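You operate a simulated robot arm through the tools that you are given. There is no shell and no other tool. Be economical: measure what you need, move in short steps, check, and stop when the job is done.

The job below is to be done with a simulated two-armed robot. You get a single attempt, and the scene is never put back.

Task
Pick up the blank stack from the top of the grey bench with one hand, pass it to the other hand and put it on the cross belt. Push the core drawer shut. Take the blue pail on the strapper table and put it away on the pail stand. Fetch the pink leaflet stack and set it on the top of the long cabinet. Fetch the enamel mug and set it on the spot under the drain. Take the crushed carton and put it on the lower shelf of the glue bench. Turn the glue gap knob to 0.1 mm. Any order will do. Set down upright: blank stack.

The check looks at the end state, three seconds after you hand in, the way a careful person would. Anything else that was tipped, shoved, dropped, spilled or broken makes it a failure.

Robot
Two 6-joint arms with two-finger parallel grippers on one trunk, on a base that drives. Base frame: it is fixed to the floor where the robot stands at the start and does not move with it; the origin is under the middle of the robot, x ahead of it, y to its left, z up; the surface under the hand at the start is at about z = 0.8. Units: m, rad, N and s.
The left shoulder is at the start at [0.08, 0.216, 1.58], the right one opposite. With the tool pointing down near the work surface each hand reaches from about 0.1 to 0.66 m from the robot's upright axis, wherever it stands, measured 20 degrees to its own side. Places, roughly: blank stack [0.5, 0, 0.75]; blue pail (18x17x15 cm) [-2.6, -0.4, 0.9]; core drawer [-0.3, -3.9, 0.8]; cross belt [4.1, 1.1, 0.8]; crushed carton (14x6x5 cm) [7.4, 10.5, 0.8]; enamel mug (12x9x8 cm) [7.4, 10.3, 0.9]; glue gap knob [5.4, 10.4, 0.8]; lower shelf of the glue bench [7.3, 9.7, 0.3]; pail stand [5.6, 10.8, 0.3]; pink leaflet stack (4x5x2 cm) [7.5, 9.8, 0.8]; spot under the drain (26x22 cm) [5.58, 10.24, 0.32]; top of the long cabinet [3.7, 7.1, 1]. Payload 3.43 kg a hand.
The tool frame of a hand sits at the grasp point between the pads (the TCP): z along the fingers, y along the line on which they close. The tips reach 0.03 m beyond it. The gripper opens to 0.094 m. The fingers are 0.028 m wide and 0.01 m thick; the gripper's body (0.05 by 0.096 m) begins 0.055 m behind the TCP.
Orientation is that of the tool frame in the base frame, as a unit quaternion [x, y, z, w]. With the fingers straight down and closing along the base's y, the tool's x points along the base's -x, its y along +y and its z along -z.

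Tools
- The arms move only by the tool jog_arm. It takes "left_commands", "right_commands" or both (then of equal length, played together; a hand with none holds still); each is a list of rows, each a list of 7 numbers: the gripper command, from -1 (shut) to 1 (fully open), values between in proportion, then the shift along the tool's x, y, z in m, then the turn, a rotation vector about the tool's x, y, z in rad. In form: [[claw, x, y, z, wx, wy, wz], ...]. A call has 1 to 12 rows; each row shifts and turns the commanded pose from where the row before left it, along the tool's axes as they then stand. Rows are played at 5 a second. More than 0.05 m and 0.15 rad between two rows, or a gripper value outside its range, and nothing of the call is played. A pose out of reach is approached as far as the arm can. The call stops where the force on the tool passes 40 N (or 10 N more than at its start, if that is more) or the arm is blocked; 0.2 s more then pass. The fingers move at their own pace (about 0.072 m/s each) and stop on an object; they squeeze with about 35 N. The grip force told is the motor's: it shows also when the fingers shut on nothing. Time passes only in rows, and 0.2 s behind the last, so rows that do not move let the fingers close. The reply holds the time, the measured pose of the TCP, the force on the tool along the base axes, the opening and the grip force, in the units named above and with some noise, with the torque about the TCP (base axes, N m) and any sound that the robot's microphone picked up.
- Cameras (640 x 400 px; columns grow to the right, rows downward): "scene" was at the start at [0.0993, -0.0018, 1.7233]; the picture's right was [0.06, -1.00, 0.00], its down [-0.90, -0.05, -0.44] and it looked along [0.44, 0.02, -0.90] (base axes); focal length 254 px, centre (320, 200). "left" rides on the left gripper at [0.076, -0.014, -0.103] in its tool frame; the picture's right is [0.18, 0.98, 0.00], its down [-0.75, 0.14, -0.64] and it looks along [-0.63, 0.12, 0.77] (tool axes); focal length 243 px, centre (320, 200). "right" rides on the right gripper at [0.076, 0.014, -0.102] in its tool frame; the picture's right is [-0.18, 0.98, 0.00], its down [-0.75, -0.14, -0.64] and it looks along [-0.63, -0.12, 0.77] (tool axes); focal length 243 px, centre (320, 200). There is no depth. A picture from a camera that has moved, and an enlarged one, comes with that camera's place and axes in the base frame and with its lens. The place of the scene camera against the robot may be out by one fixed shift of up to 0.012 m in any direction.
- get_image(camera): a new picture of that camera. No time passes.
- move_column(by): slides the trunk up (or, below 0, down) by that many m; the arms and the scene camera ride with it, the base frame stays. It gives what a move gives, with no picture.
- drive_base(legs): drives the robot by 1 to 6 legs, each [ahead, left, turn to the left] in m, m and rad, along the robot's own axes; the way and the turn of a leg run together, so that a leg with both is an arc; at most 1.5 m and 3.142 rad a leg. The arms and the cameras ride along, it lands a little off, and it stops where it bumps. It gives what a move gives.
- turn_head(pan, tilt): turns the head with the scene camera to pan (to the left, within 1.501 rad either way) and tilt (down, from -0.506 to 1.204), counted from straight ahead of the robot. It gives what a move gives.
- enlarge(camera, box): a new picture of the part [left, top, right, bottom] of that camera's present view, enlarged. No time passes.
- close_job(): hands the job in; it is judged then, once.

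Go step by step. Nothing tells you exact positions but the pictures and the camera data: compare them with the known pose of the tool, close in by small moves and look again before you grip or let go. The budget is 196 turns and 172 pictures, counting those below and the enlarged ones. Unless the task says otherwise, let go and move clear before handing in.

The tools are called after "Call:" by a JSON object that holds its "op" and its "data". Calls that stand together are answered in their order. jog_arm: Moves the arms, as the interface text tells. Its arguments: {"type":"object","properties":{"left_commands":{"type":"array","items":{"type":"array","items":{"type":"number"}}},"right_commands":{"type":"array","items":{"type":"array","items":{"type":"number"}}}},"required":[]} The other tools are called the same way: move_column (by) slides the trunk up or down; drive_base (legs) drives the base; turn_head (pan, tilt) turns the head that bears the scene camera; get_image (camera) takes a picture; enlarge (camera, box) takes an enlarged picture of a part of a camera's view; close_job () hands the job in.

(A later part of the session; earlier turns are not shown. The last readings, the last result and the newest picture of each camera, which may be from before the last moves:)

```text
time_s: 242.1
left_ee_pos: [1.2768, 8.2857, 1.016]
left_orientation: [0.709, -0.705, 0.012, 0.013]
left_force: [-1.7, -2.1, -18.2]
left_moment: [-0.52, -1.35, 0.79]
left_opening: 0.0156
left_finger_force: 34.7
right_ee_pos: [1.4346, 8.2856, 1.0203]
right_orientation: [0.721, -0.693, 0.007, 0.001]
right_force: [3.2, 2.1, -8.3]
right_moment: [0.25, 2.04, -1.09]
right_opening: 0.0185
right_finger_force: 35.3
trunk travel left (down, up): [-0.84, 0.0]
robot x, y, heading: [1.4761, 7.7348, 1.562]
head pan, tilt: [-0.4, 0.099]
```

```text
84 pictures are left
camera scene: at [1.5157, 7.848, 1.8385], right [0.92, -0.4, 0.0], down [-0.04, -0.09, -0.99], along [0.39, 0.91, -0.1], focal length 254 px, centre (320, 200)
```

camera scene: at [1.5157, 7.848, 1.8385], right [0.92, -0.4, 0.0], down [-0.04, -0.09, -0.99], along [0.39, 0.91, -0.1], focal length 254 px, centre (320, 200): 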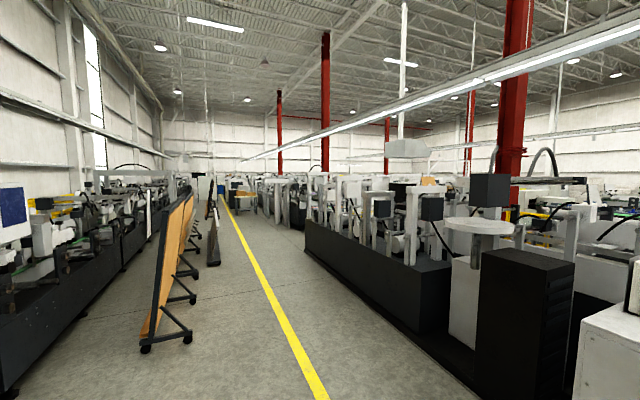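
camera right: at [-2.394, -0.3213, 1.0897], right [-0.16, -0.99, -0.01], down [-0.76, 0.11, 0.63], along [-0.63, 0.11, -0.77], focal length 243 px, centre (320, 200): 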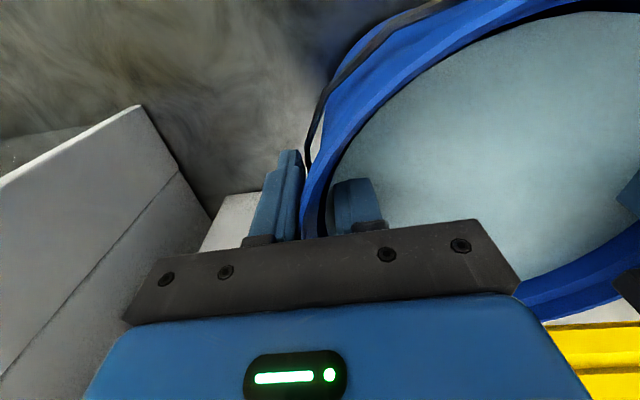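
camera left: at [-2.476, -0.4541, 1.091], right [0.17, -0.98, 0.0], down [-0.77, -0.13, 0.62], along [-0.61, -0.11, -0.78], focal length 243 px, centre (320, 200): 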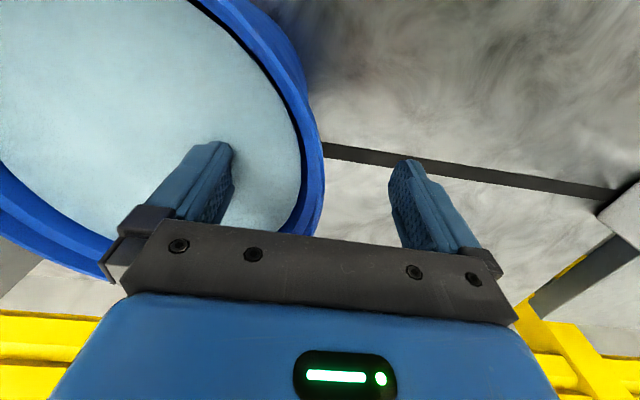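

The machines to the right start at x about 3.5, and board stands are on the left. I'll move to the x 2.4 lane and continue north to look for a gap.

Call:
{"op": "drive_base", "data": {"legs": [[1.1, -0.9, 0], [1.4, 0, 0], [1.4, 0, 0]]}}

Call:
{"op": "turn_head", "data": {"pan": -0.6, "tilt": 0.2}}

Call:
{"op": "get_image", "data": {"camera": "scene"}}

Call:
{"op": "turn_head", "data": {"pan": -1.45, "tilt": 0.2}}

Call:
{"op": "get_image", "data": {"camera": "scene"}}

```text
time_s: 262.4
left_ee_pos: [2.2707, 12.1796, 1.0157]
left_orientation: [-0.705, 0.709, -0.012, -0.012]
left_force: [-10.3, -0.8, -15.9]
left_moment: [-0.27, -1.42, 0.83]
left_opening: 0.0159
left_finger_force: 34.8
right_ee_pos: [2.4286, 12.179, 1.0204]
right_orientation: [0.717, -0.697, 0.008, 0.001]
right_force: [11.0, 0.0, -11.2]
right_moment: [0.0, 1.82, -0.96]
right_opening: 0.0184
right_finger_force: 35.1
trunk travel left (down, up): [-0.84, 0.0]
robot x, y, heading: [2.4603, 11.6234, 1.551]
head pan, tilt: [-0.4, 0.099]
```

```text
time_s: 263.1
left_ee_pos: [2.2711, 12.18, 1.0153]
left_orientation: [-0.705, 0.709, -0.013, -0.012]
left_force: [1.1, -0.9, -14.8]
left_moment: [-0.39, -1.36, 0.87]
left_opening: 0.0159
left_finger_force: 34.8
right_ee_pos: [2.4292, 12.1799, 1.0215]
right_orientation: [0.717, -0.697, 0.007, 0.002]
right_force: [-1.1, 0.8, -12.1]
right_moment: [0.11, 1.6, -0.98]
right_opening: 0.0178
right_finger_force: 35.2
trunk travel left (down, up): [-0.84, 0.0]
robot x, y, heading: [2.4635, 11.6288, 1.553]
head pan, tilt: [-0.6, 0.201]
```

```text
83 pictures are left
camera scene: at [2.5217, 11.732, 1.8292], right [0.81, -0.58, 0.0], down [-0.11, -0.17, -0.98], along [0.57, 0.8, -0.2], focal length 254 px, centre (320, 200)
```

scene: 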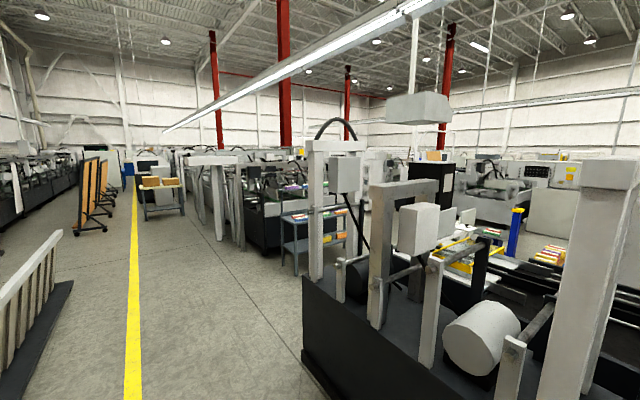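

```text
time_s: 264.3
left_ee_pos: [2.2725, 12.18, 1.0154]
left_orientation: [-0.705, 0.709, -0.012, -0.013]
left_force: [-0.8, -1.9, -14.5]
left_moment: [-0.65, -1.39, 0.81]
left_opening: 0.0158
left_finger_force: 34.7
right_ee_pos: [2.4288, 12.1801, 1.0199]
right_orientation: [0.716, -0.698, 0.007, 0.001]
right_force: [0.1, 1.1, -11.1]
right_moment: [0.45, 1.65, -1.06]
right_opening: 0.0178
right_finger_force: 34.9
trunk travel left (down, up): [-0.84, 0.0]
robot x, y, heading: [2.4617, 11.6297, 1.551]
head pan, tilt: [-1.45, 0.201]
```

```text
82 pictures are left
camera scene: at [2.5605, 11.6659, 1.8294], right [0.1, -0.99, 0.0], down [-0.2, -0.02, -0.98], along [0.97, 0.1, -0.2], focal length 254 px, centre (320, 200)
```

scene: 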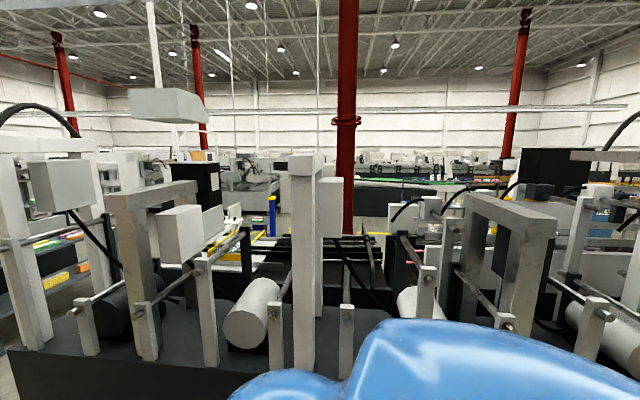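

The machine's end is just ahead and there may be a cross passage there. I'll go on 2 m and look east.

Call:
{"op": "drive_base", "data": {"legs": [[1.2, 0, 0], [0.9, 0, 0]]}}

Call:
{"op": "turn_head", "data": {"pan": -1.2, "tilt": 0.35}}

Call:
{"op": "get_image", "data": {"camera": "scene"}}

```text
time_s: 274.6
left_ee_pos: [2.3099, 14.2513, 1.0175]
left_orientation: [-0.701, 0.713, -0.012, -0.012]
left_force: [-3.9, -1.3, -15.4]
left_moment: [-0.3, -1.3, 0.82]
left_opening: 0.016
left_finger_force: 34.5
right_ee_pos: [2.468, 14.2497, 1.0211]
right_orientation: [0.713, -0.701, 0.008, 0.001]
right_force: [3.1, 1.6, -11.8]
right_moment: [-0.01, 1.65, -0.98]
right_opening: 0.0177
right_finger_force: 34.6
trunk travel left (down, up): [-0.84, 0.0]
robot x, y, heading: [2.4937, 13.6972, 1.543]
head pan, tilt: [-1.45, 0.201]
```

```text
time_s: 275.3
left_ee_pos: [2.3095, 14.2514, 1.0156]
left_orientation: [-0.701, 0.713, -0.013, -0.013]
left_force: [1.6, -1.2, -14.5]
left_moment: [-0.38, -1.34, 0.85]
left_opening: 0.0158
left_finger_force: 35.2
right_ee_pos: [2.4684, 14.2497, 1.0205]
right_orientation: [0.713, -0.701, 0.008, 0.002]
right_force: [-1.1, 0.9, -11.6]
right_moment: [0.11, 1.48, -0.97]
right_opening: 0.0177
right_finger_force: 35.1
trunk travel left (down, up): [-0.84, 0.0]
robot x, y, heading: [2.4954, 13.6954, 1.541]
head pan, tilt: [-1.201, 0.351]
```

```text
81 pictures are left
camera scene: at [2.5886, 13.7572, 1.8153], right [0.33, -0.94, 0.0], down [-0.32, -0.12, -0.94], along [0.89, 0.31, -0.34], focal length 254 px, centre (320, 200)
```

scene: 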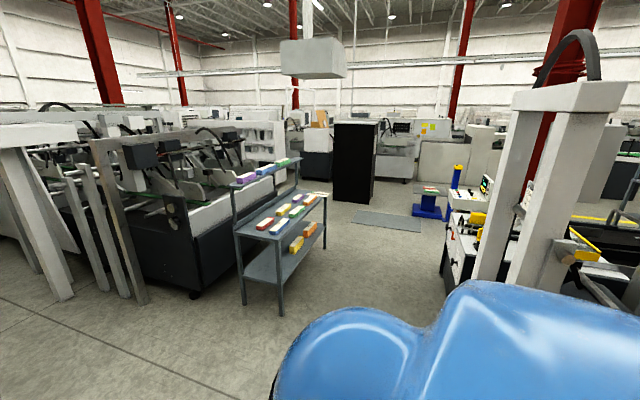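

There's a clear passage east at y about 13.9. I'll turn and drive through to the inner aisle.

Call:
{"op": "drive_base", "data": {"legs": [[0.2, 0, 0], [0, 0, -1.541], [1.3, 0, 0], [1.2, 0, 0]]}}

Call:
{"op": "turn_head", "data": {"pan": -0.7, "tilt": 0.4}}

Call:
{"op": "get_image", "data": {"camera": "scene"}}

```text
time_s: 292.6
left_ee_pos: [5.5769, 14.0217, 1.0175]
left_orientation: [0.011, 1.0, 0.0, -0.018]
left_force: [-1.5, -2.1, -15.2]
left_moment: [-1.23, 0.32, 0.86]
left_opening: 0.0157
left_finger_force: 35.0
right_ee_pos: [5.5742, 13.8641, 1.0205]
right_orientation: [-0.005, 1.0, -0.004, -0.008]
right_force: [0.8, 1.7, -13.1]
right_moment: [1.43, -0.1, -0.99]
right_opening: 0.0177
right_finger_force: 34.8
trunk travel left (down, up): [-0.84, 0.0]
robot x, y, heading: [5.0179, 13.8434, -0.038]
head pan, tilt: [-1.201, 0.351]
```

```text
time_s: 293.5
left_ee_pos: [5.5779, 14.0221, 1.0153]
left_orientation: [0.011, 1.0, 0.0, -0.019]
left_force: [-1.0, -2.0, -12.6]
left_moment: [-1.3, 0.47, 0.87]
left_opening: 0.0159
left_finger_force: 35.1
right_ee_pos: [5.5744, 13.8634, 1.0208]
right_orientation: [-0.005, 1.0, -0.004, -0.007]
right_force: [1.9, 2.4, -13.5]
right_moment: [1.29, -0.22, -1.04]
right_opening: 0.0178
right_finger_force: 35.0
trunk travel left (down, up): [-0.84, 0.0]
robot x, y, heading: [5.0223, 13.8429, -0.036]
head pan, tilt: [-0.7, 0.4]
```

```text
80 pictures are left
camera scene: at [5.1323, 13.7741, 1.8106], right [-0.67, -0.74, 0.0], down [-0.29, 0.26, -0.92], along [0.68, -0.62, -0.39], focal length 254 px, centre (320, 200)
```

scene: 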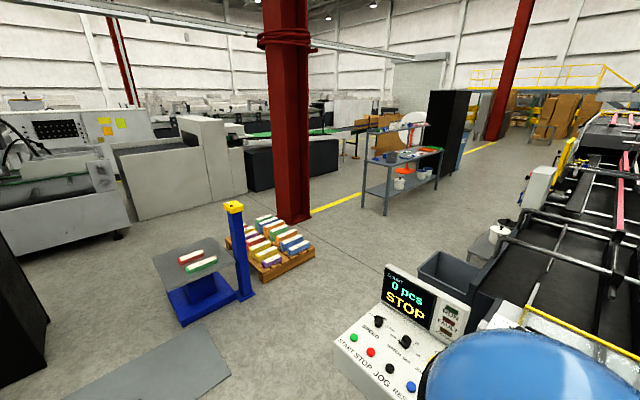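

The inner aisle at x about 6.3 leads south to the glue bench on the left and the machine on the right. I'll enter it, turn south and look ahead.

Call:
{"op": "drive_base", "data": {"legs": [[1.08, 0.04, 0.03], [0, 0, -1.55], [0.5, 0.2, 0]]}}

Call:
{"op": "turn_head", "data": {"pan": 0, "tilt": 0.5}}

Call:
{"op": "get_image", "data": {"camera": "scene"}}

```text
time_s: 305.6
left_ee_pos: [6.4901, 12.8019, 1.0177]
left_orientation: [0.701, 0.713, 0.013, -0.013]
left_force: [-3.1, 0.8, -13.4]
left_moment: [0.19, 1.14, 0.84]
left_opening: 0.0154
left_finger_force: 34.5
right_ee_pos: [6.3315, 12.7977, 1.0211]
right_orientation: [0.689, 0.725, 0.002, -0.007]
right_force: [2.3, -0.3, -12.9]
right_moment: [0.09, -1.25, -1.02]
right_opening: 0.0178
right_finger_force: 35.2
trunk travel left (down, up): [-0.84, 0.0]
robot x, y, heading: [6.2867, 13.3479, -1.563]
head pan, tilt: [-0.7, 0.4]
```

```text
time_s: 306.7
left_ee_pos: [6.4901, 12.8005, 1.0162]
left_orientation: [0.701, 0.713, 0.013, -0.014]
left_force: [-2.6, 0.4, -12.0]
left_moment: [0.52, 1.17, 0.81]
left_opening: 0.0154
left_finger_force: 35.6
right_ee_pos: [6.3328, 12.7958, 1.0199]
right_orientation: [0.689, 0.725, 0.003, -0.009]
right_force: [2.8, -0.6, -13.9]
right_moment: [-0.26, -1.13, -0.99]
right_opening: 0.0176
right_finger_force: 35.6
trunk travel left (down, up): [-0.84, 0.0]
robot x, y, heading: [6.284, 13.3486, -1.568]
head pan, tilt: [0.0, 0.499]
```

```text
79 pictures are left
camera scene: at [6.296, 13.2168, 1.8013], right [-1.0, -0.01, 0.0], down [0.0, 0.48, -0.88], along [0.0, -0.88, -0.48], focal length 254 px, centre (320, 200)
```

scene: 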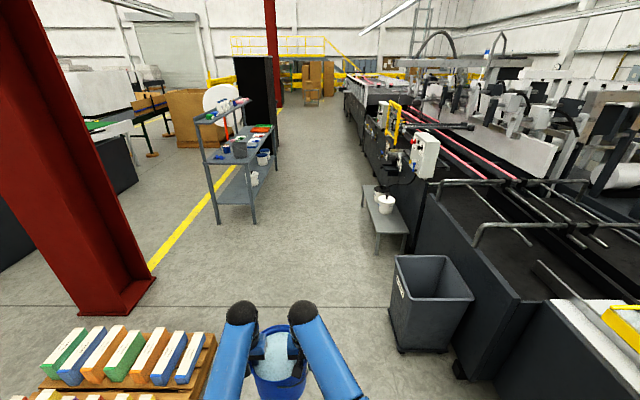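

I can see the low grey bench against the machine at about [5.6, 10.8], with a white pot on it, and the glue bench on the left. I'll drive nearer and take a closer look.

Call:
{"op": "drive_base", "data": {"legs": [[1.3, 0.08, 0]]}}

Call:
{"op": "turn_head", "data": {"pan": -0.6, "tilt": 0.7}}

Call:
{"op": "get_image", "data": {"camera": "scene"}}

Call:
{"op": "enlarge", "data": {"camera": "scene", "box": [240, 60, 480, 220]}}

```text
time_s: 313.3
left_ee_pos: [6.5486, 11.4674, 1.0158]
left_orientation: [0.709, 0.705, 0.015, -0.013]
left_force: [0.8, 0.8, -13.7]
left_moment: [0.29, 1.19, 0.87]
left_opening: 0.0154
left_finger_force: 35.2
right_ee_pos: [6.3898, 11.4671, 1.0209]
right_orientation: [0.696, 0.718, 0.002, -0.008]
right_force: [-0.6, -0.6, -13.0]
right_moment: [-0.02, -1.2, -0.98]
right_opening: 0.0178
right_finger_force: 34.8
trunk travel left (down, up): [-0.84, 0.0]
robot x, y, heading: [6.3565, 12.0184, -1.588]
head pan, tilt: [0.0, 0.499]
```

```text
time_s: 314.3
left_ee_pos: [6.5493, 11.4673, 1.0157]
left_orientation: [0.708, 0.706, 0.015, -0.014]
left_force: [-2.1, 1.5, -13.0]
left_moment: [0.49, 1.15, 0.8]
left_opening: 0.0154
left_finger_force: 35.1
right_ee_pos: [6.3899, 11.4672, 1.0193]
right_orientation: [0.696, 0.718, 0.002, -0.009]
right_force: [3.0, -0.7, -14.6]
right_moment: [-0.24, -1.08, -1.01]
right_opening: 0.0173
right_finger_force: 34.9
trunk travel left (down, up): [-0.84, 0.0]
robot x, y, heading: [6.3559, 12.0182, -1.589]
head pan, tilt: [-0.6, 0.7]
```

```text
78 pictures are left
camera scene: at [6.3158, 11.9096, 1.7837], right [-0.82, 0.58, 0.0], down [0.37, 0.53, -0.76], along [-0.44, -0.62, -0.65], focal length 254 px, centre (320, 200)
```

scene: 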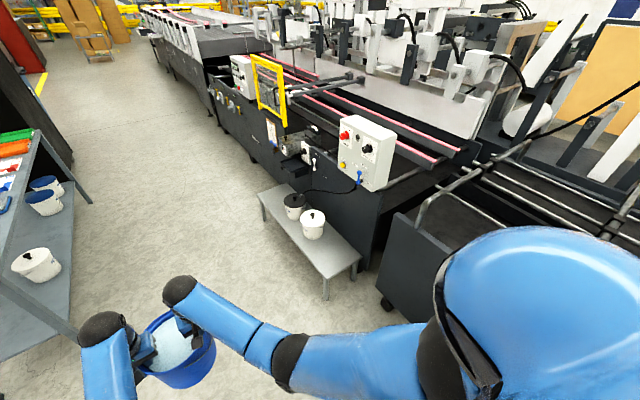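

```text
2.50 times, centred on (360, 140) of scene
camera zoom: at [6.3158, 11.9096, 1.7837], right [-0.82, 0.58, 0.0], down [0.37, 0.53, -0.76], along [-0.44, -0.62, -0.65], focal length 635 px, centre (220, 350)
```

zoom: 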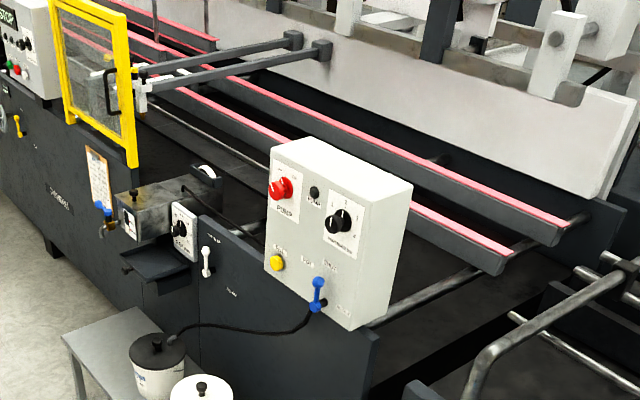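

The low bench holds two lidded pots, and its north end is free at about [5.6, 11.01], so the pail goes there. The gap dial is just above it at [5.4, 10.4]. I'll line up facing west at y about 11.13.

Call:
{"op": "drive_base", "data": {"legs": [[0.87, 0.03, 0], [0, 0, -1.55]]}}

Call:
{"op": "turn_head", "data": {"pan": 0, "tilt": 0.95}}

Call:
{"op": "get_image", "data": {"camera": "scene"}}

```text
time_s: 322.7
left_ee_pos: [5.8233, 10.9445, 1.0151]
left_orientation: [1.0, 0.012, 0.019, -0.001]
left_force: [0.8, 1.8, -13.1]
left_moment: [1.18, -0.36, 0.83]
left_opening: 0.0155
left_finger_force: 34.6
right_ee_pos: [5.818, 11.102, 1.0201]
right_orientation: [1.0, 0.028, 0.007, -0.005]
right_force: [-1.3, -2.3, -13.8]
right_moment: [-1.12, 0.18, -1.01]
right_opening: 0.0178
right_finger_force: 35.0
trunk travel left (down, up): [-0.84, 0.0]
robot x, y, heading: [6.3702, 11.1508, -3.129]
head pan, tilt: [-0.6, 0.7]
```

```text
time_s: 323.7
left_ee_pos: [5.8228, 10.9443, 1.0154]
left_orientation: [1.0, 0.012, 0.02, 0.0]
left_force: [1.0, 3.3, -11.1]
left_moment: [1.15, -0.51, 0.84]
left_opening: 0.0151
left_finger_force: 34.6
right_ee_pos: [5.8173, 11.1021, 1.0197]
right_orientation: [1.0, 0.027, 0.008, -0.005]
right_force: [-1.5, -3.1, -15.2]
right_moment: [-0.96, 0.27, -0.99]
right_opening: 0.0181
right_finger_force: 35.2
trunk travel left (down, up): [-0.84, 0.0]
robot x, y, heading: [6.3703, 11.149, -3.13]
head pan, tilt: [0.0, 0.949]
```

```text
76 pictures are left
camera scene: at [6.2687, 11.1426, 1.764], right [-0.01, 1.0, 0.0], down [0.81, 0.01, -0.58], along [-0.58, 0.0, -0.81], focal length 254 px, centre (320, 200)
```

scene: 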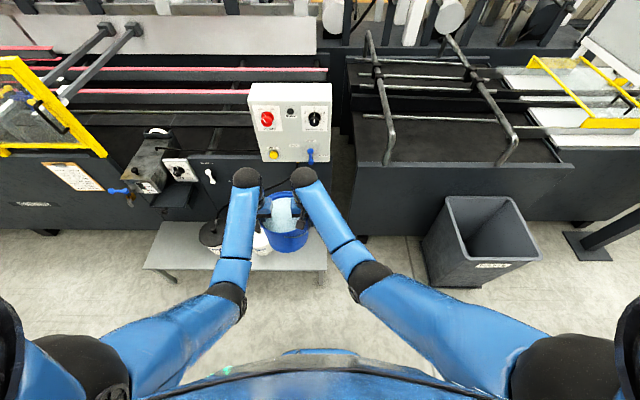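

The pail is level and in line. The stand's free end is y 10.87 to 11.19, with the front edge at x 5.73. I'll drive ahead 0.21 m and then lower the trunk.

Call:
{"op": "drive_base", "data": {"legs": [[0.21, 0, 0]]}}

Call:
{"op": "move_column", "data": {"by": -0.3}}

Call:
{"op": "get_image", "data": {"camera": "scene"}}

Call:
{"op": "get_image", "data": {"camera": "left"}}

```text
time_s: 325.3
left_ee_pos: [5.6107, 10.9439, 1.0174]
left_orientation: [1.0, 0.011, 0.018, 0.0]
left_force: [1.7, 2.0, -13.9]
left_moment: [1.16, -0.36, 0.82]
left_opening: 0.0153
left_finger_force: 35.0
right_ee_pos: [5.607, 11.103, 1.0218]
right_orientation: [1.0, 0.025, 0.005, -0.005]
right_force: [-0.3, -0.8, -13.5]
right_moment: [-1.15, 0.1, -1.02]
right_opening: 0.0177
right_finger_force: 35.1
trunk travel left (down, up): [-0.84, 0.0]
robot x, y, heading: [6.151, 11.149, -3.132]
head pan, tilt: [0.0, 0.949]
```

```text
time_s: 328.3
left_ee_pos: [5.6082, 10.9435, 0.7154]
left_orientation: [1.0, 0.01, 0.02, 0.0]
left_force: [0.9, 2.0, -13.8]
left_moment: [1.15, -0.36, 0.82]
left_opening: 0.0151
left_finger_force: 35.2
right_ee_pos: [5.6049, 11.1011, 0.7191]
right_orientation: [1.0, 0.026, 0.008, -0.003]
right_force: [-1.3, -1.1, -13.7]
right_moment: [-1.11, 0.1, -1.01]
right_opening: 0.0176
right_finger_force: 34.9
trunk travel left (down, up): [-0.54, 0.3]
robot x, y, heading: [6.1544, 11.1469, -3.134]
head pan, tilt: [0.0, 0.949]
```

```text
75 pictures are left
camera scene: at [6.0552, 11.1412, 1.464], right [-0.01, 1.0, 0.0], down [0.81, 0.01, -0.58], along [-0.58, 0.0, -0.81], focal length 254 px, centre (320, 200)
```

scene: 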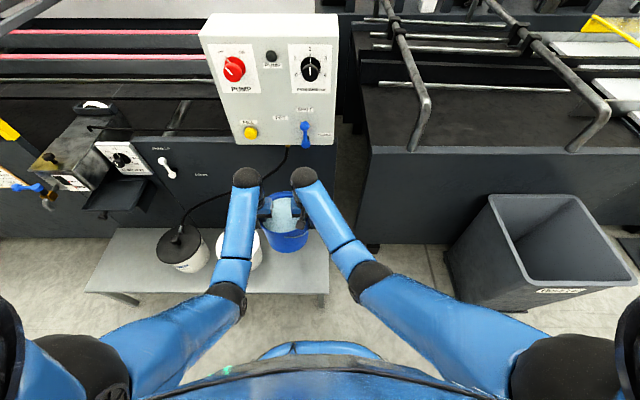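

```text
74 pictures are left
camera left: at [5.681, 10.9605, 0.8213], right [0.2, -0.98, 0.01], down [-0.78, -0.16, 0.61], along [-0.6, -0.13, -0.79], focal length 243 px, centre (320, 200)
```

left: 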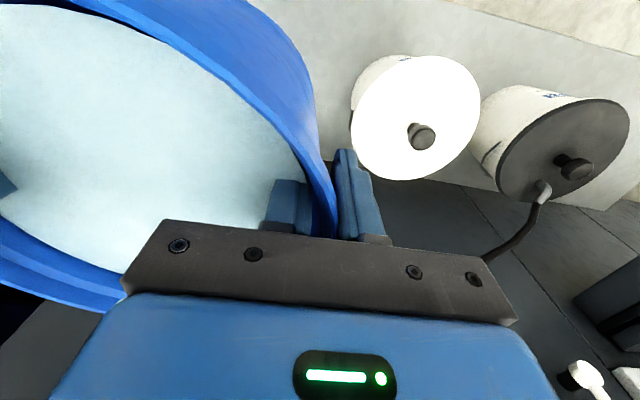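

The white pot is close to my left finger, so I'll shift 3.5 cm right, away from it, then lower further.

Call:
{"op": "drive_base", "data": {"legs": [[0.0, -0.035, 0]]}}

Call:
{"op": "move_column", "data": {"by": -0.2}}

Call:
{"op": "get_image", "data": {"camera": "left"}}

Call:
{"op": "get_image", "data": {"camera": "scene"}}

Call:
{"op": "get_image", "data": {"camera": "right"}}

```text
time_s: 329.2
left_ee_pos: [5.6072, 10.9746, 0.7138]
left_orientation: [1.0, 0.011, 0.019, -0.002]
left_force: [0.7, 0.5, -12.9]
left_moment: [1.21, -0.34, 0.83]
left_opening: 0.015
left_finger_force: 34.8
right_ee_pos: [5.6043, 11.1322, 0.7186]
right_orientation: [1.0, 0.027, 0.009, -0.008]
right_force: [-0.5, -2.1, -15.0]
right_moment: [-1.06, 0.13, -0.95]
right_opening: 0.0174
right_finger_force: 35.3
trunk travel left (down, up): [-0.54, 0.3]
robot x, y, heading: [6.155, 11.183, -3.132]
head pan, tilt: [0.0, 0.949]
```

```text
time_s: 331.4
left_ee_pos: [5.6086, 10.9777, 0.5148]
left_orientation: [1.0, 0.012, 0.019, 0.0]
left_force: [0.8, 2.6, -12.6]
left_moment: [1.14, -0.45, 0.81]
left_opening: 0.0151
left_finger_force: 35.3
right_ee_pos: [5.6041, 11.1343, 0.52]
right_orientation: [1.0, 0.027, 0.008, -0.005]
right_force: [-1.9, -2.1, -14.2]
right_moment: [-1.01, 0.27, -1.01]
right_opening: 0.0171
right_finger_force: 34.9
trunk travel left (down, up): [-0.34, 0.5]
robot x, y, heading: [6.1572, 11.1872, -3.135]
head pan, tilt: [0.0, 0.949]
```

```text
73 pictures are left
camera left: at [5.6817, 10.9936, 0.6213], right [0.21, -0.98, 0.01], down [-0.78, -0.16, 0.61], along [-0.6, -0.13, -0.79], focal length 243 px, centre (320, 200)
```

left: 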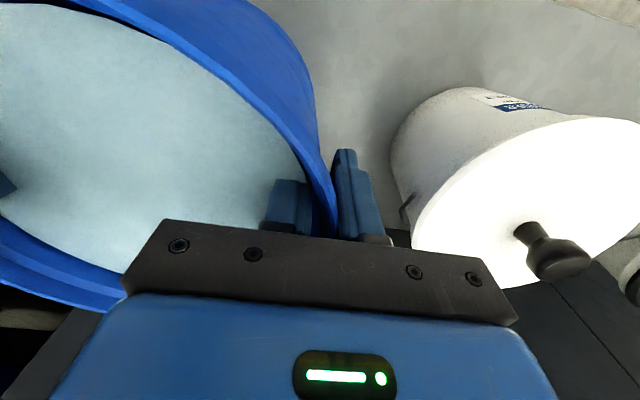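

```text
72 pictures are left
camera scene: at [6.0556, 11.1751, 1.264], right [-0.01, 1.0, 0.0], down [0.81, 0.01, -0.58], along [-0.58, 0.0, -0.81], focal length 254 px, centre (320, 200)
```

scene: 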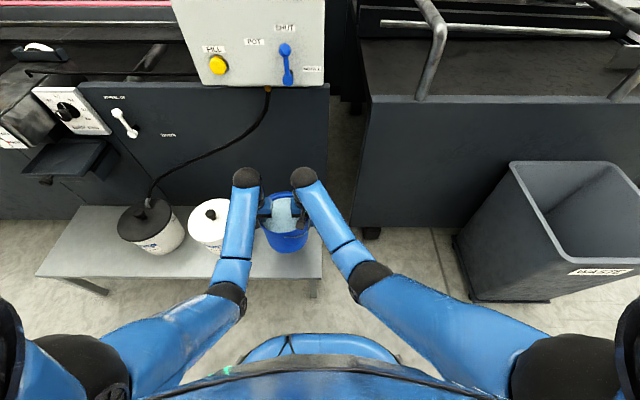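

```text
71 pictures are left
camera right: at [5.6804, 11.1234, 0.6231], right [-0.13, -0.99, -0.01], down [-0.77, 0.09, 0.63], along [-0.62, 0.09, -0.78], focal length 243 px, centre (320, 200)
```

right: 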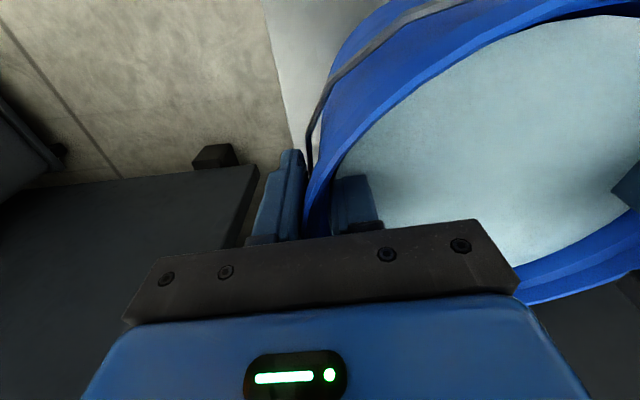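

There's good clearance on both sides. I'll lower with both arms in small steps until contact.

Call:
{"op": "jog_arm", "data": {"left_commands": [[-1, 0, 0, 0.012, 0, 0, 0], [-1, 0, 0, 0.012, 0, 0, 0], [-1, 0, 0, 0.01, 0, 0, 0], [-1, 0, 0, 0.006, 0, 0, 0], [-1, 0, 0, 0.006, 0, 0, 0], [-1, 0, 0, 0.006, 0, 0, 0], [-1, 0, 0, 0.005, 0, 0, 0], [-1, 0, 0, 0.005, 0, 0, 0], [-1, 0, 0, 0.005, 0, 0, 0], [-1, 0, 0, 0.005, 0, 0, 0]], "right_commands": [[-1, 0, 0, 0.012, 0, 0, 0], [-1, 0, 0, 0.012, 0, 0, 0], [-1, 0, 0, 0.01, 0, 0, 0], [-1, 0, 0, 0.006, 0, 0, 0], [-1, 0, 0, 0.006, 0, 0, 0], [-1, 0, 0, 0.006, 0, 0, 0], [-1, 0, 0, 0.005, 0, 0, 0], [-1, 0, 0, 0.005, 0, 0, 0], [-1, 0, 0, 0.005, 0, 0, 0], [-1, 0, 0, 0.005, 0, 0, 0]]}}

```text
time_s: 333.6
left_ee_pos: [5.6114, 10.9769, 0.4418]
left_orientation: [1.0, 0.011, 0.02, -0.001]
left_force: [0.7, -0.2, -10.8]
left_moment: [1.24, -0.65, 0.85]
left_opening: 0.0151
left_finger_force: 34.6
right_ee_pos: [5.6078, 11.1352, 0.4469]
right_orientation: [1.0, 0.026, 0.009, -0.006]
right_force: [-1.0, -1.2, -16.5]
right_moment: [-0.79, 0.41, -1.01]
right_opening: 0.0175
right_finger_force: 35.3
trunk travel left (down, up): [-0.34, 0.5]
robot x, y, heading: [6.1537, 11.183, -3.133]
head pan, tilt: [0.0, 0.949]
```

No contact yet, so I'll keep lowering gently.

Call:
{"op": "jog_arm", "data": {"left_commands": [[-1, 0, 0, 0.004, 0, 0, 0], [-1, 0, 0, 0.004, 0, 0, 0], [-1, 0, 0, 0.004, 0, 0, 0], [-1, 0, 0, 0.004, 0, 0, 0], [-1, 0, 0, 0.004, 0, 0, 0], [-1, 0, 0, 0.004, 0, 0, 0]], "right_commands": [[-1, 0, 0, 0.004, 0, 0, 0], [-1, 0, 0, 0.004, 0, 0, 0], [-1, 0, 0, 0.004, 0, 0, 0], [-1, 0, 0, 0.004, 0, 0, 0], [-1, 0, 0, 0.004, 0, 0, 0], [-1, 0, 0, 0.004, 0, 0, 0]]}}

Call:
{"op": "get_image", "data": {"camera": "scene"}}

```text
time_s: 334.7
left_ee_pos: [5.6117, 10.9769, 0.4336]
left_orientation: [1.0, 0.013, 0.011, 0.001]
left_force: [7.1, -5.6, 24.5]
left_moment: [1.17, 0.85, 0.86]
left_opening: 0.0153
left_finger_force: 34.6
right_ee_pos: [5.6049, 11.1347, 0.4388]
right_orientation: [1.0, 0.026, -0.002, -0.002]
right_force: [13.1, 11.6, 24.5]
right_moment: [-1.23, 2.71, -0.55]
right_opening: 0.0156
right_finger_force: 34.9
trunk travel left (down, up): [-0.34, 0.5]
robot x, y, heading: [6.1561, 11.183, -3.132]
head pan, tilt: [0.0, 0.949]
stopped in row 5 (right hand): the force on the tool passed its limit at 41 N (the readings are from after the stop); the commanded pose is now the measured one
```

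```text
70 pictures are left
camera scene: at [6.0664, 11.1773, 1.2651], right [-0.01, 1.0, 0.0], down [0.81, 0.01, -0.59], along [-0.59, -0.01, -0.81], focal length 254 px, centre (320, 200)
```

scene: 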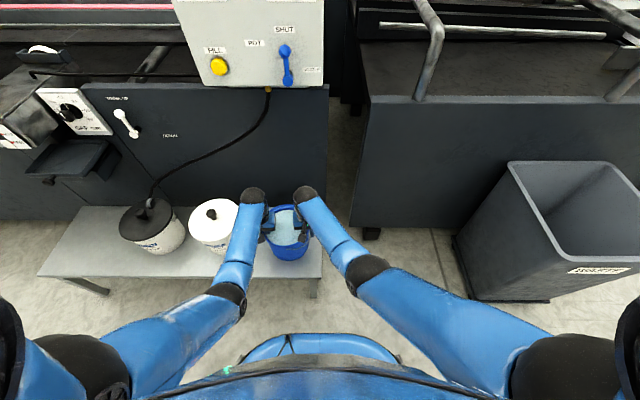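

The pail is down. I'll ease off slightly and open both hands partway.

Call:
{"op": "jog_arm", "data": {"left_commands": [[-1, 0, 0, -0.003, 0, 0, 0], [-1, 0, 0, 0, 0, 0, 0], [-0.3, 0, 0, 0, 0, 0, 0], [0.1, 0, 0, 0, 0, 0, 0], [0.1, 0, 0, 0, 0, 0, 0], [0.1, 0, 0, 0, 0, 0, 0]], "right_commands": [[-1, 0, 0, -0.003, 0, 0, 0], [-1, 0, 0, 0, 0, 0, 0], [-0.3, 0, 0, 0, 0, 0, 0], [0.1, 0, 0, 0, 0, 0, 0], [0.1, 0, 0, 0, 0, 0, 0], [0.1, 0, 0, 0, 0, 0, 0]]}}

Call:
{"op": "get_image", "data": {"camera": "left"}}

Call:
{"op": "get_image", "data": {"camera": "right"}}

```text
time_s: 336.1
left_ee_pos: [5.6118, 10.9758, 0.4296]
left_orientation: [1.0, 0.012, 0.017, 0.0]
left_force: [0.7, 0.3, 0.2]
left_moment: [-0.03, -0.01, 0.01]
left_opening: 0.0518
left_finger_force: 0.1
right_ee_pos: [5.6064, 11.1358, 0.4363]
right_orientation: [1.0, 0.026, 0.004, -0.004]
right_force: [-0.8, 0.3, 0.5]
right_moment: [-0.01, 0.02, -0.02]
right_opening: 0.0515
right_finger_force: 0.1
trunk travel left (down, up): [-0.34, 0.5]
robot x, y, heading: [6.1563, 11.1849, -3.133]
head pan, tilt: [0.0, 0.949]
```

```text
69 pictures are left
camera left: at [5.6853, 10.9927, 0.5362], right [0.21, -0.98, 0.01], down [-0.77, -0.16, 0.62], along [-0.6, -0.13, -0.79], focal length 243 px, centre (320, 200)
```

left: 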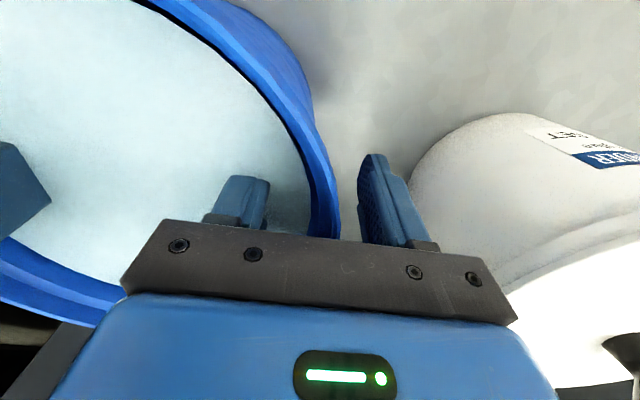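

```text
68 pictures are left
camera right: at [5.6819, 11.1238, 0.5391], right [-0.13, -0.99, -0.01], down [-0.76, 0.1, 0.64], along [-0.63, 0.09, -0.77], focal length 243 px, centre (320, 200)
```

right: 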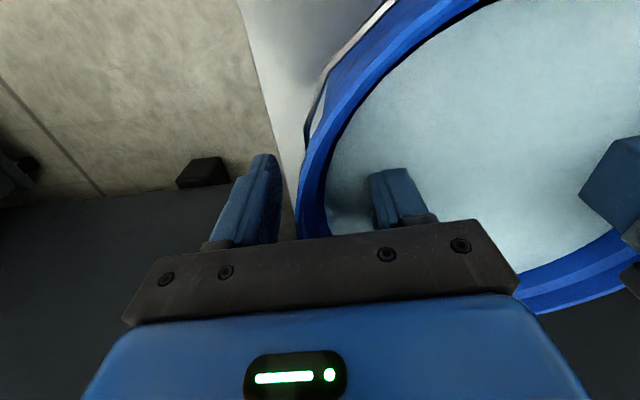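

Both hands are free of the pail. I'll raise them straight up.

Call:
{"op": "jog_arm", "data": {"left_commands": [[0.1, 0, 0, -0.02, 0, 0, 0], [0.1, 0, 0, -0.03, 0, 0, 0], [0.1, 0, 0, -0.04, 0, 0, 0], [0.1, 0, 0, -0.04, 0, 0, 0]], "right_commands": [[0.1, 0, 0, -0.02, 0, 0, 0], [0.1, 0, 0, -0.03, 0, 0, 0], [0.1, 0, 0, -0.04, 0, 0, 0], [0.1, 0, 0, -0.04, 0, 0, 0]]}}

Call:
{"op": "drive_base", "data": {"legs": [[-0.25, 0, 0]]}}

Call:
{"op": "get_image", "data": {"camera": "scene"}}

```text
time_s: 337.1
left_ee_pos: [5.6072, 10.9767, 0.5623]
left_orientation: [1.0, 0.011, 0.017, 0.0]
left_force: [0.3, 0.3, -0.7]
left_moment: [0.0, 0.01, 0.03]
left_opening: 0.0519
left_finger_force: 0.0
right_ee_pos: [5.6051, 11.1315, 0.5691]
right_orientation: [1.0, 0.026, 0.002, -0.003]
right_force: [0.8, 0.2, -0.1]
right_moment: [0.0, 0.03, -0.01]
right_opening: 0.0515
right_finger_force: 0.0
trunk travel left (down, up): [-0.34, 0.5]
robot x, y, heading: [6.1526, 11.1827, -3.135]
head pan, tilt: [0.0, 0.949]
```

```text
time_s: 339.0
left_ee_pos: [5.8577, 10.9769, 0.5621]
left_orientation: [1.0, 0.012, 0.017, 0.0]
left_force: [0.9, -0.6, 0.7]
left_moment: [0.0, 0.0, 0.0]
left_opening: 0.0516
left_finger_force: 0.1
right_ee_pos: [5.8562, 11.1335, 0.5696]
right_orientation: [1.0, 0.027, 0.003, -0.003]
right_force: [0.0, 0.3, 0.9]
right_moment: [0.02, -0.01, 0.05]
right_opening: 0.0515
right_finger_force: 0.0
trunk travel left (down, up): [-0.34, 0.5]
robot x, y, heading: [6.4028, 11.1847, -3.13]
head pan, tilt: [0.0, 0.949]
```

```text
67 pictures are left
camera scene: at [6.3109, 11.1777, 1.2643], right [-0.01, 1.0, 0.0], down [0.81, 0.01, -0.58], along [-0.58, -0.01, -0.81], focal length 254 px, centre (320, 200)
```

scene: 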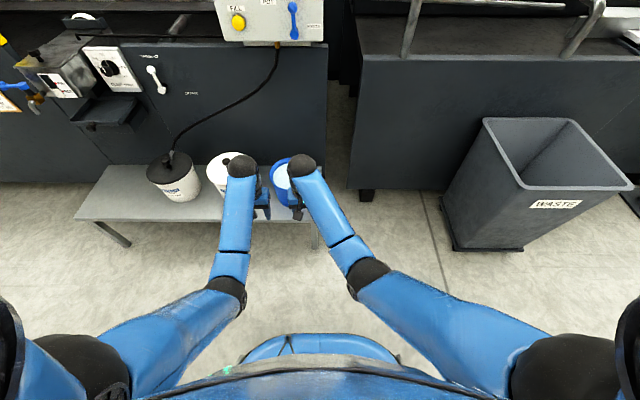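

The pail stands on its stand. Next is the gap knob: raise the trunk, move south and look at the dial up close.

Call:
{"op": "move_column", "data": {"by": 0.35}}

Call:
{"op": "drive_base", "data": {"legs": [[0, 0.6, -0.01]]}}

Call:
{"op": "turn_head", "data": {"pan": 0, "tilt": 0.8}}

Call:
{"op": "get_image", "data": {"camera": "scene"}}

Call:
{"op": "enlarge", "data": {"camera": "scene", "box": [220, 120, 360, 220]}}

```text
time_s: 342.4
left_ee_pos: [5.8594, 10.9773, 0.9125]
left_orientation: [1.0, 0.012, 0.017, -0.001]
left_force: [0.6, 0.7, 0.2]
left_moment: [-0.02, 0.0, 0.02]
left_opening: 0.0519
left_finger_force: 0.1
right_ee_pos: [5.8557, 11.1331, 0.9185]
right_orientation: [1.0, 0.028, 0.004, -0.004]
right_force: [1.0, 0.1, 0.3]
right_moment: [0.03, 0.02, 0.01]
right_opening: 0.0516
right_finger_force: 0.1
trunk travel left (down, up): [-0.69, 0.15]
robot x, y, heading: [6.4046, 11.1813, -3.137]
head pan, tilt: [0.0, 0.949]
```

```text
time_s: 345.8
left_ee_pos: [5.8497, 10.3983, 0.9113]
left_orientation: [1.0, -0.002, 0.017, 0.002]
left_force: [-0.4, -0.8, 0.6]
left_moment: [-0.03, -0.01, -0.03]
left_opening: 0.0518
left_finger_force: 0.0
right_ee_pos: [5.8522, 10.5548, 0.9185]
right_orientation: [1.0, 0.013, 0.003, -0.003]
right_force: [0.2, -0.2, 0.5]
right_moment: [-0.02, 0.01, -0.01]
right_opening: 0.0518
right_finger_force: 0.0
trunk travel left (down, up): [-0.69, 0.15]
robot x, y, heading: [6.4009, 10.5918, 3.126]
head pan, tilt: [0.0, 0.949]
```

```text
time_s: 346.5
left_ee_pos: [5.8495, 10.3984, 0.9108]
left_orientation: [1.0, -0.001, 0.017, -0.001]
left_force: [0.1, 0.9, 0.0]
left_moment: [-0.02, -0.01, -0.01]
left_opening: 0.052
left_finger_force: 0.0
right_ee_pos: [5.8522, 10.5544, 0.9184]
right_orientation: [1.0, 0.015, 0.004, -0.004]
right_force: [0.6, 0.2, -0.8]
right_moment: [0.0, 0.02, -0.03]
right_opening: 0.0515
right_finger_force: 0.1
trunk travel left (down, up): [-0.69, 0.15]
robot x, y, heading: [6.4057, 10.589, 3.121]
head pan, tilt: [0.0, 0.799]
```

```text
66 pictures are left
camera scene: at [6.2994, 10.5862, 1.6258], right [0.02, 1.0, 0.0], down [0.72, -0.01, -0.7], along [-0.7, 0.01, -0.72], focal length 254 px, centre (320, 200)
```

scene: 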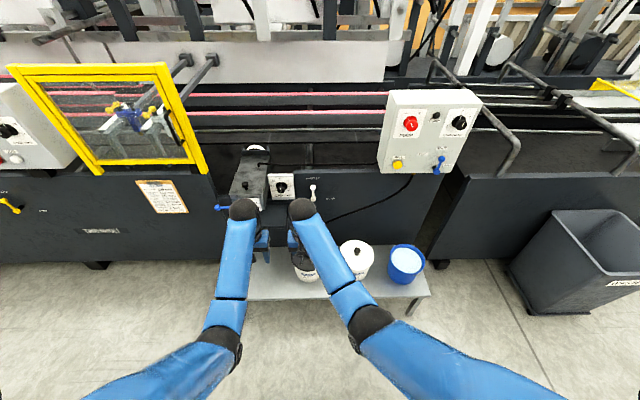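

```text
4.00 times, centred on (290, 170) of scene
camera zoom: at [6.2994, 10.5862, 1.6258], right [0.02, 1.0, 0.0], down [0.72, -0.01, -0.7], along [-0.7, 0.01, -0.72], focal length 1017 px, centre (440, 320)
```

zoom: 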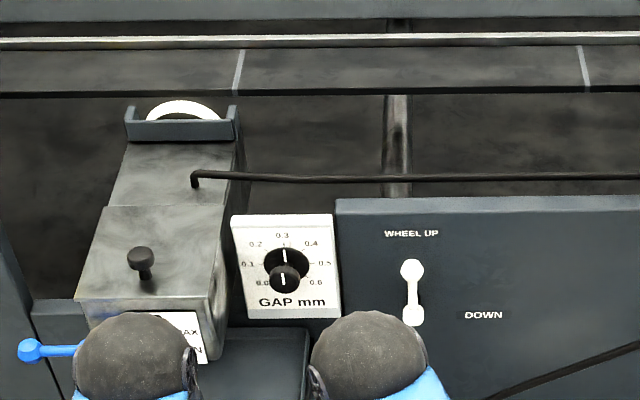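

The gap dial points at 0.3 and its labels are about 40° apart, so 0.1 is about 80° counter-clockwise. I'll point the left hand forward and pull the right hand clear, then view the knob close up.

Call:
{"op": "jog_arm", "data": {"left_commands": [[1, 0, 0, 0, 0, -0.145, 0], [1, 0, 0, 0, 0, -0.145, 0], [1, 0, 0, 0, 0, -0.145, 0], [1, 0, 0, 0, 0, -0.145, 0], [1, 0, 0, 0, 0, -0.145, 0], [1, 0, 0, 0, 0, -0.145, 0], [1, 0, 0, 0, 0, -0.145, 0], [1, 0, 0, 0, 0, -0.145, 0], [1, 0, 0, 0, 0, -0.145, 0], [1, 0, 0, 0, 0, -0.145, 0], [1, 0, 0, 0, 0, -0.09, 0]], "right_commands": [[1, 0, -0.04, 0, 0, 0, 0], [1, 0, -0.04, 0, 0, 0, 0], [1, 0, -0.04, 0, 0, 0, 0], [1, 0.03, -0.02, 0, 0, 0, 0], [1, 0.04, 0, 0, 0, 0, 0], [1, 0.04, 0, 0, 0, 0, 0], [1, 0.04, 0, 0, 0, 0, 0], [1, 0.04, 0, 0, 0, 0, 0], [1, 0, 0, 0, 0, 0, 0], [1, 0, 0, 0, 0, 0, 0], [1, 0, 0, 0, 0, 0, 0]]}}

Call:
{"op": "get_image", "data": {"camera": "left"}}

Call:
{"op": "get_image", "data": {"camera": "scene"}}

```text
time_s: 348.9
left_ee_pos: [5.8489, 10.3956, 0.9116]
left_orientation: [0.748, 0.004, -0.664, 0.005]
left_force: [0.0, 0.6, -0.1]
left_moment: [-0.03, 0.02, 0.0]
left_opening: 0.0942
left_finger_force: 0.1
left hand out of reach, approached as far as the arm can: row 11
right_ee_pos: [6.033, 10.7007, 0.889]
right_orientation: [1.0, 0.014, 0.002, -0.003]
right_force: [0.0, 0.0, -0.3]
right_moment: [0.0, -0.03, -0.02]
right_opening: 0.0941
right_finger_force: 0.1
right hand out of reach, approached as far as the arm can: row 5, 6, 7, 8
trunk travel left (down, up): [-0.69, 0.15]
robot x, y, heading: [6.4024, 10.5893, 3.125]
head pan, tilt: [0.0, 0.799]
```

```text
64 pictures are left
camera left: at [5.9601, 10.4117, 0.8488], right [0.03, -0.98, -0.18], down [0.55, -0.13, 0.82], along [-0.83, -0.13, 0.54], focal length 243 px, centre (320, 200)
```

left: 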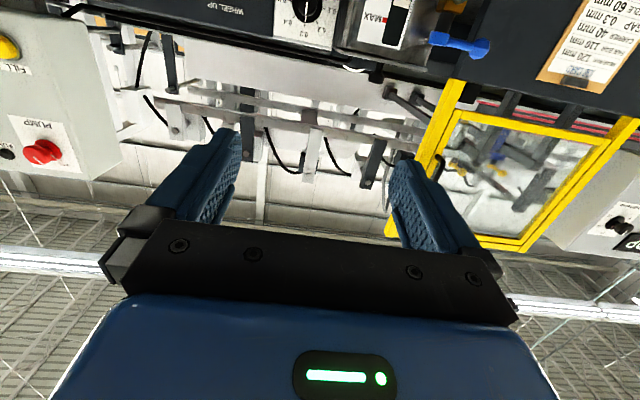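

```text
63 pictures are left
camera scene: at [6.3004, 10.5864, 1.6259], right [0.02, 1.0, 0.0], down [0.72, -0.01, -0.7], along [-0.7, 0.01, -0.72], focal length 254 px, centre (320, 200)
```

scene: 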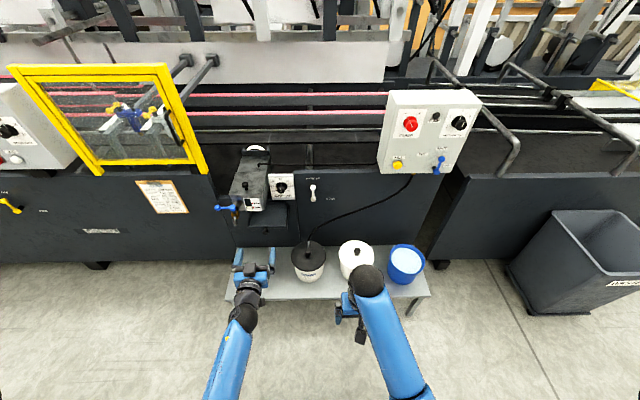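

The knob is at about y 10.42, z 0.806, right beside the glue pot, so I'll keep the opening narrow and start at roll 0 so the camera swings away from the pot. I'll lower and move in.

Call:
{"op": "move_column", "data": {"by": -0.105}}

Call:
{"op": "drive_base", "data": {"legs": [[0.27, -0.018, 0]]}}

Call:
{"op": "jog_arm", "data": {"left_commands": [[0.45, 0, 0, 0, 0, -0.06, 0], [0.45, 0, 0, 0, 0, 0, 0]]}}

Call:
{"op": "get_image", "data": {"camera": "left"}}

Call:
{"op": "enlarge", "data": {"camera": "scene", "box": [220, 120, 360, 220]}}

```text
time_s: 350.2
left_ee_pos: [5.8464, 10.3952, 0.8061]
left_orientation: [0.747, 0.004, -0.664, 0.005]
left_force: [-0.1, 0.5, -0.8]
left_moment: [-0.01, 0.02, -0.03]
left_opening: 0.0942
left_finger_force: 0.0
right_ee_pos: [6.0313, 10.6994, 0.785]
right_orientation: [1.0, 0.014, 0.003, -0.003]
right_force: [-0.2, -0.5, 0.8]
right_moment: [0.02, 0.0, 0.0]
right_opening: 0.094
right_finger_force: 0.1
trunk travel left (down, up): [-0.585, 0.255]
robot x, y, heading: [6.4049, 10.5877, 3.124]
head pan, tilt: [0.0, 0.799]
```

```text
time_s: 352.2
left_ee_pos: [5.5736, 10.4161, 0.8069]
left_orientation: [0.747, 0.006, -0.664, 0.007]
left_force: [0.2, -0.3, 0.1]
left_moment: [-0.02, -0.03, -0.01]
left_opening: 0.094
left_finger_force: 0.1
right_ee_pos: [5.7579, 10.7211, 0.7835]
right_orientation: [1.0, 0.015, 0.003, -0.002]
right_force: [-0.4, -0.3, 0.5]
right_moment: [0.0, 0.0, -0.01]
right_opening: 0.0943
right_finger_force: 0.0
trunk travel left (down, up): [-0.585, 0.255]
robot x, y, heading: [6.1288, 10.6132, 3.131]
head pan, tilt: [0.0, 0.799]
```

```text
time_s: 352.8
left_ee_pos: [5.574, 10.414, 0.8058]
left_orientation: [0.742, 0.009, -0.67, 0.01]
left_force: [0.8, -0.6, -0.3]
left_moment: [-0.03, -0.01, 0.0]
left_opening: 0.0679
left_finger_force: 0.1
right_ee_pos: [5.7573, 10.7208, 0.7839]
right_orientation: [1.0, 0.015, 0.003, -0.002]
right_force: [0.6, 0.9, 0.0]
right_moment: [0.0, 0.02, 0.02]
right_opening: 0.0943
right_finger_force: 0.1
trunk travel left (down, up): [-0.585, 0.255]
robot x, y, heading: [6.1288, 10.6152, 3.127]
head pan, tilt: [0.0, 0.799]
```

```text
62 pictures are left
camera left: at [5.6846, 10.432, 0.7416], right [0.04, -0.98, -0.18], down [0.56, -0.12, 0.82], along [-0.82, -0.14, 0.55], focal length 243 px, centre (320, 200)
```

left: 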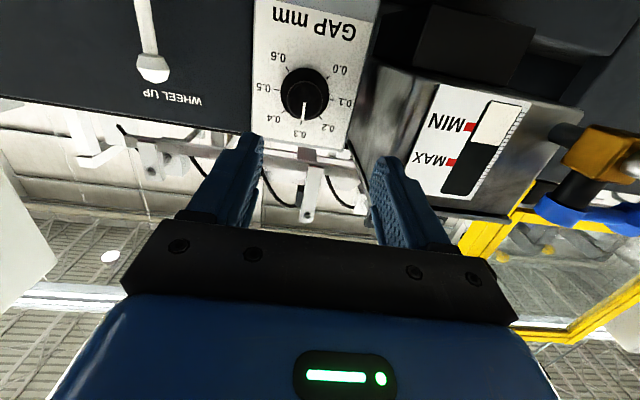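

```text
4.00 times, centred on (290, 170) of scene
camera zoom: at [6.0252, 10.6089, 1.5208], right [0.02, 1.0, 0.0], down [0.72, -0.01, -0.7], along [-0.7, 0.01, -0.72], focal length 1017 px, centre (440, 320)
```

zoom: 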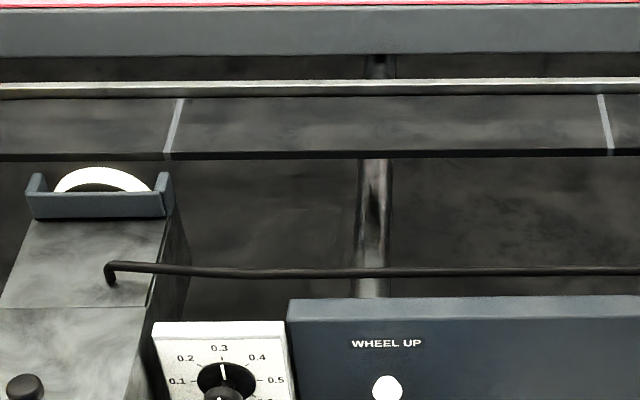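

Triangulation puts the knob at [5.40, 10.422, 0.796]. I'll advance most of the way and look.

Call:
{"op": "jog_arm", "data": {"left_commands": [[0.45, 0, -0.008, 0.03, 0, 0, 0], [0.45, 0, 0, 0.04, 0, 0, 0], [0.45, 0, 0, 0.03, 0, 0, 0], [0.45, 0, 0, 0, 0, 0, 0]]}}

Call:
{"op": "get_image", "data": {"camera": "left"}}

```text
time_s: 353.8
left_ee_pos: [5.4735, 10.4226, 0.7996]
left_orientation: [0.727, 0.006, -0.687, 0.007]
left_force: [0.1, -0.3, 0.5]
left_moment: [0.02, 0.0, 0.01]
left_opening: 0.0682
left_finger_force: 0.0
right_ee_pos: [5.7572, 10.7213, 0.784]
right_orientation: [1.0, 0.015, 0.002, -0.002]
right_force: [0.8, -0.3, 0.2]
right_moment: [0.01, 0.01, -0.01]
right_opening: 0.0941
right_finger_force: 0.1
trunk travel left (down, up): [-0.585, 0.255]
robot x, y, heading: [6.1287, 10.6112, 3.126]
head pan, tilt: [0.0, 0.799]
```

```text
60 pictures are left
camera left: at [5.5807, 10.4392, 0.7298], right [0.03, -0.98, -0.18], down [0.6, -0.13, 0.79], along [-0.8, -0.13, 0.59], focal length 243 px, centre (320, 200)
```

left: 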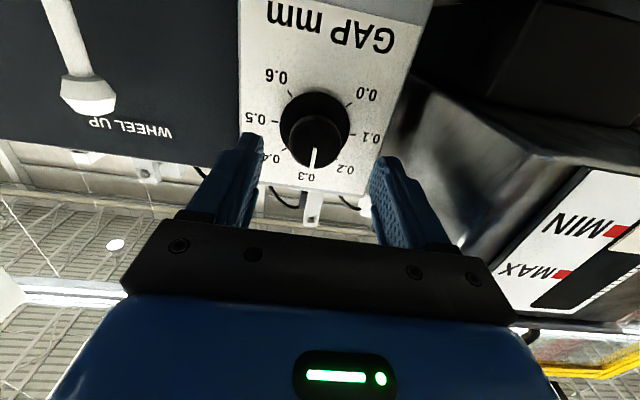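

The knob is centred ahead. I'll advance 4.5 cm to straddle it.

Call:
{"op": "jog_arm", "data": {"left_commands": [[0.45, -0.005, -0.003, 0.02, 0, 0, 0], [0.45, -0.002, 0, 0.015, 0, 0, 0], [0.45, 0, 0, 0.01, 0, 0, 0], [0.45, 0, 0, 0, 0, 0, 0]]}}

Call:
{"op": "get_image", "data": {"camera": "left"}}

```text
time_s: 354.8
left_ee_pos: [5.4303, 10.4242, 0.8057]
left_orientation: [0.727, 0.005, -0.687, 0.006]
left_force: [-0.7, -0.5, 0.6]
left_moment: [0.01, -0.02, -0.01]
left_opening: 0.068
left_finger_force: 0.0
right_ee_pos: [5.757, 10.7209, 0.7854]
right_orientation: [1.0, 0.015, 0.002, -0.003]
right_force: [0.9, -0.3, 0.9]
right_moment: [0.03, 0.0, -0.02]
right_opening: 0.0944
right_finger_force: 0.0
trunk travel left (down, up): [-0.585, 0.255]
robot x, y, heading: [6.1308, 10.6161, 3.126]
head pan, tilt: [0.0, 0.799]
```

```text
59 pictures are left
camera left: at [5.5369, 10.4414, 0.7366], right [0.03, -0.98, -0.18], down [0.6, -0.13, 0.79], along [-0.8, -0.13, 0.59], focal length 243 px, centre (320, 200)
```

left: 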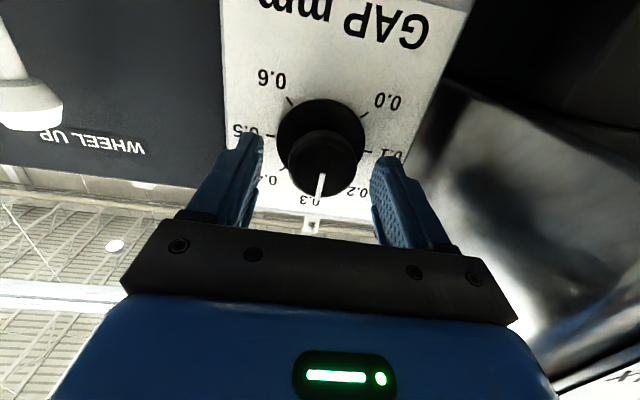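

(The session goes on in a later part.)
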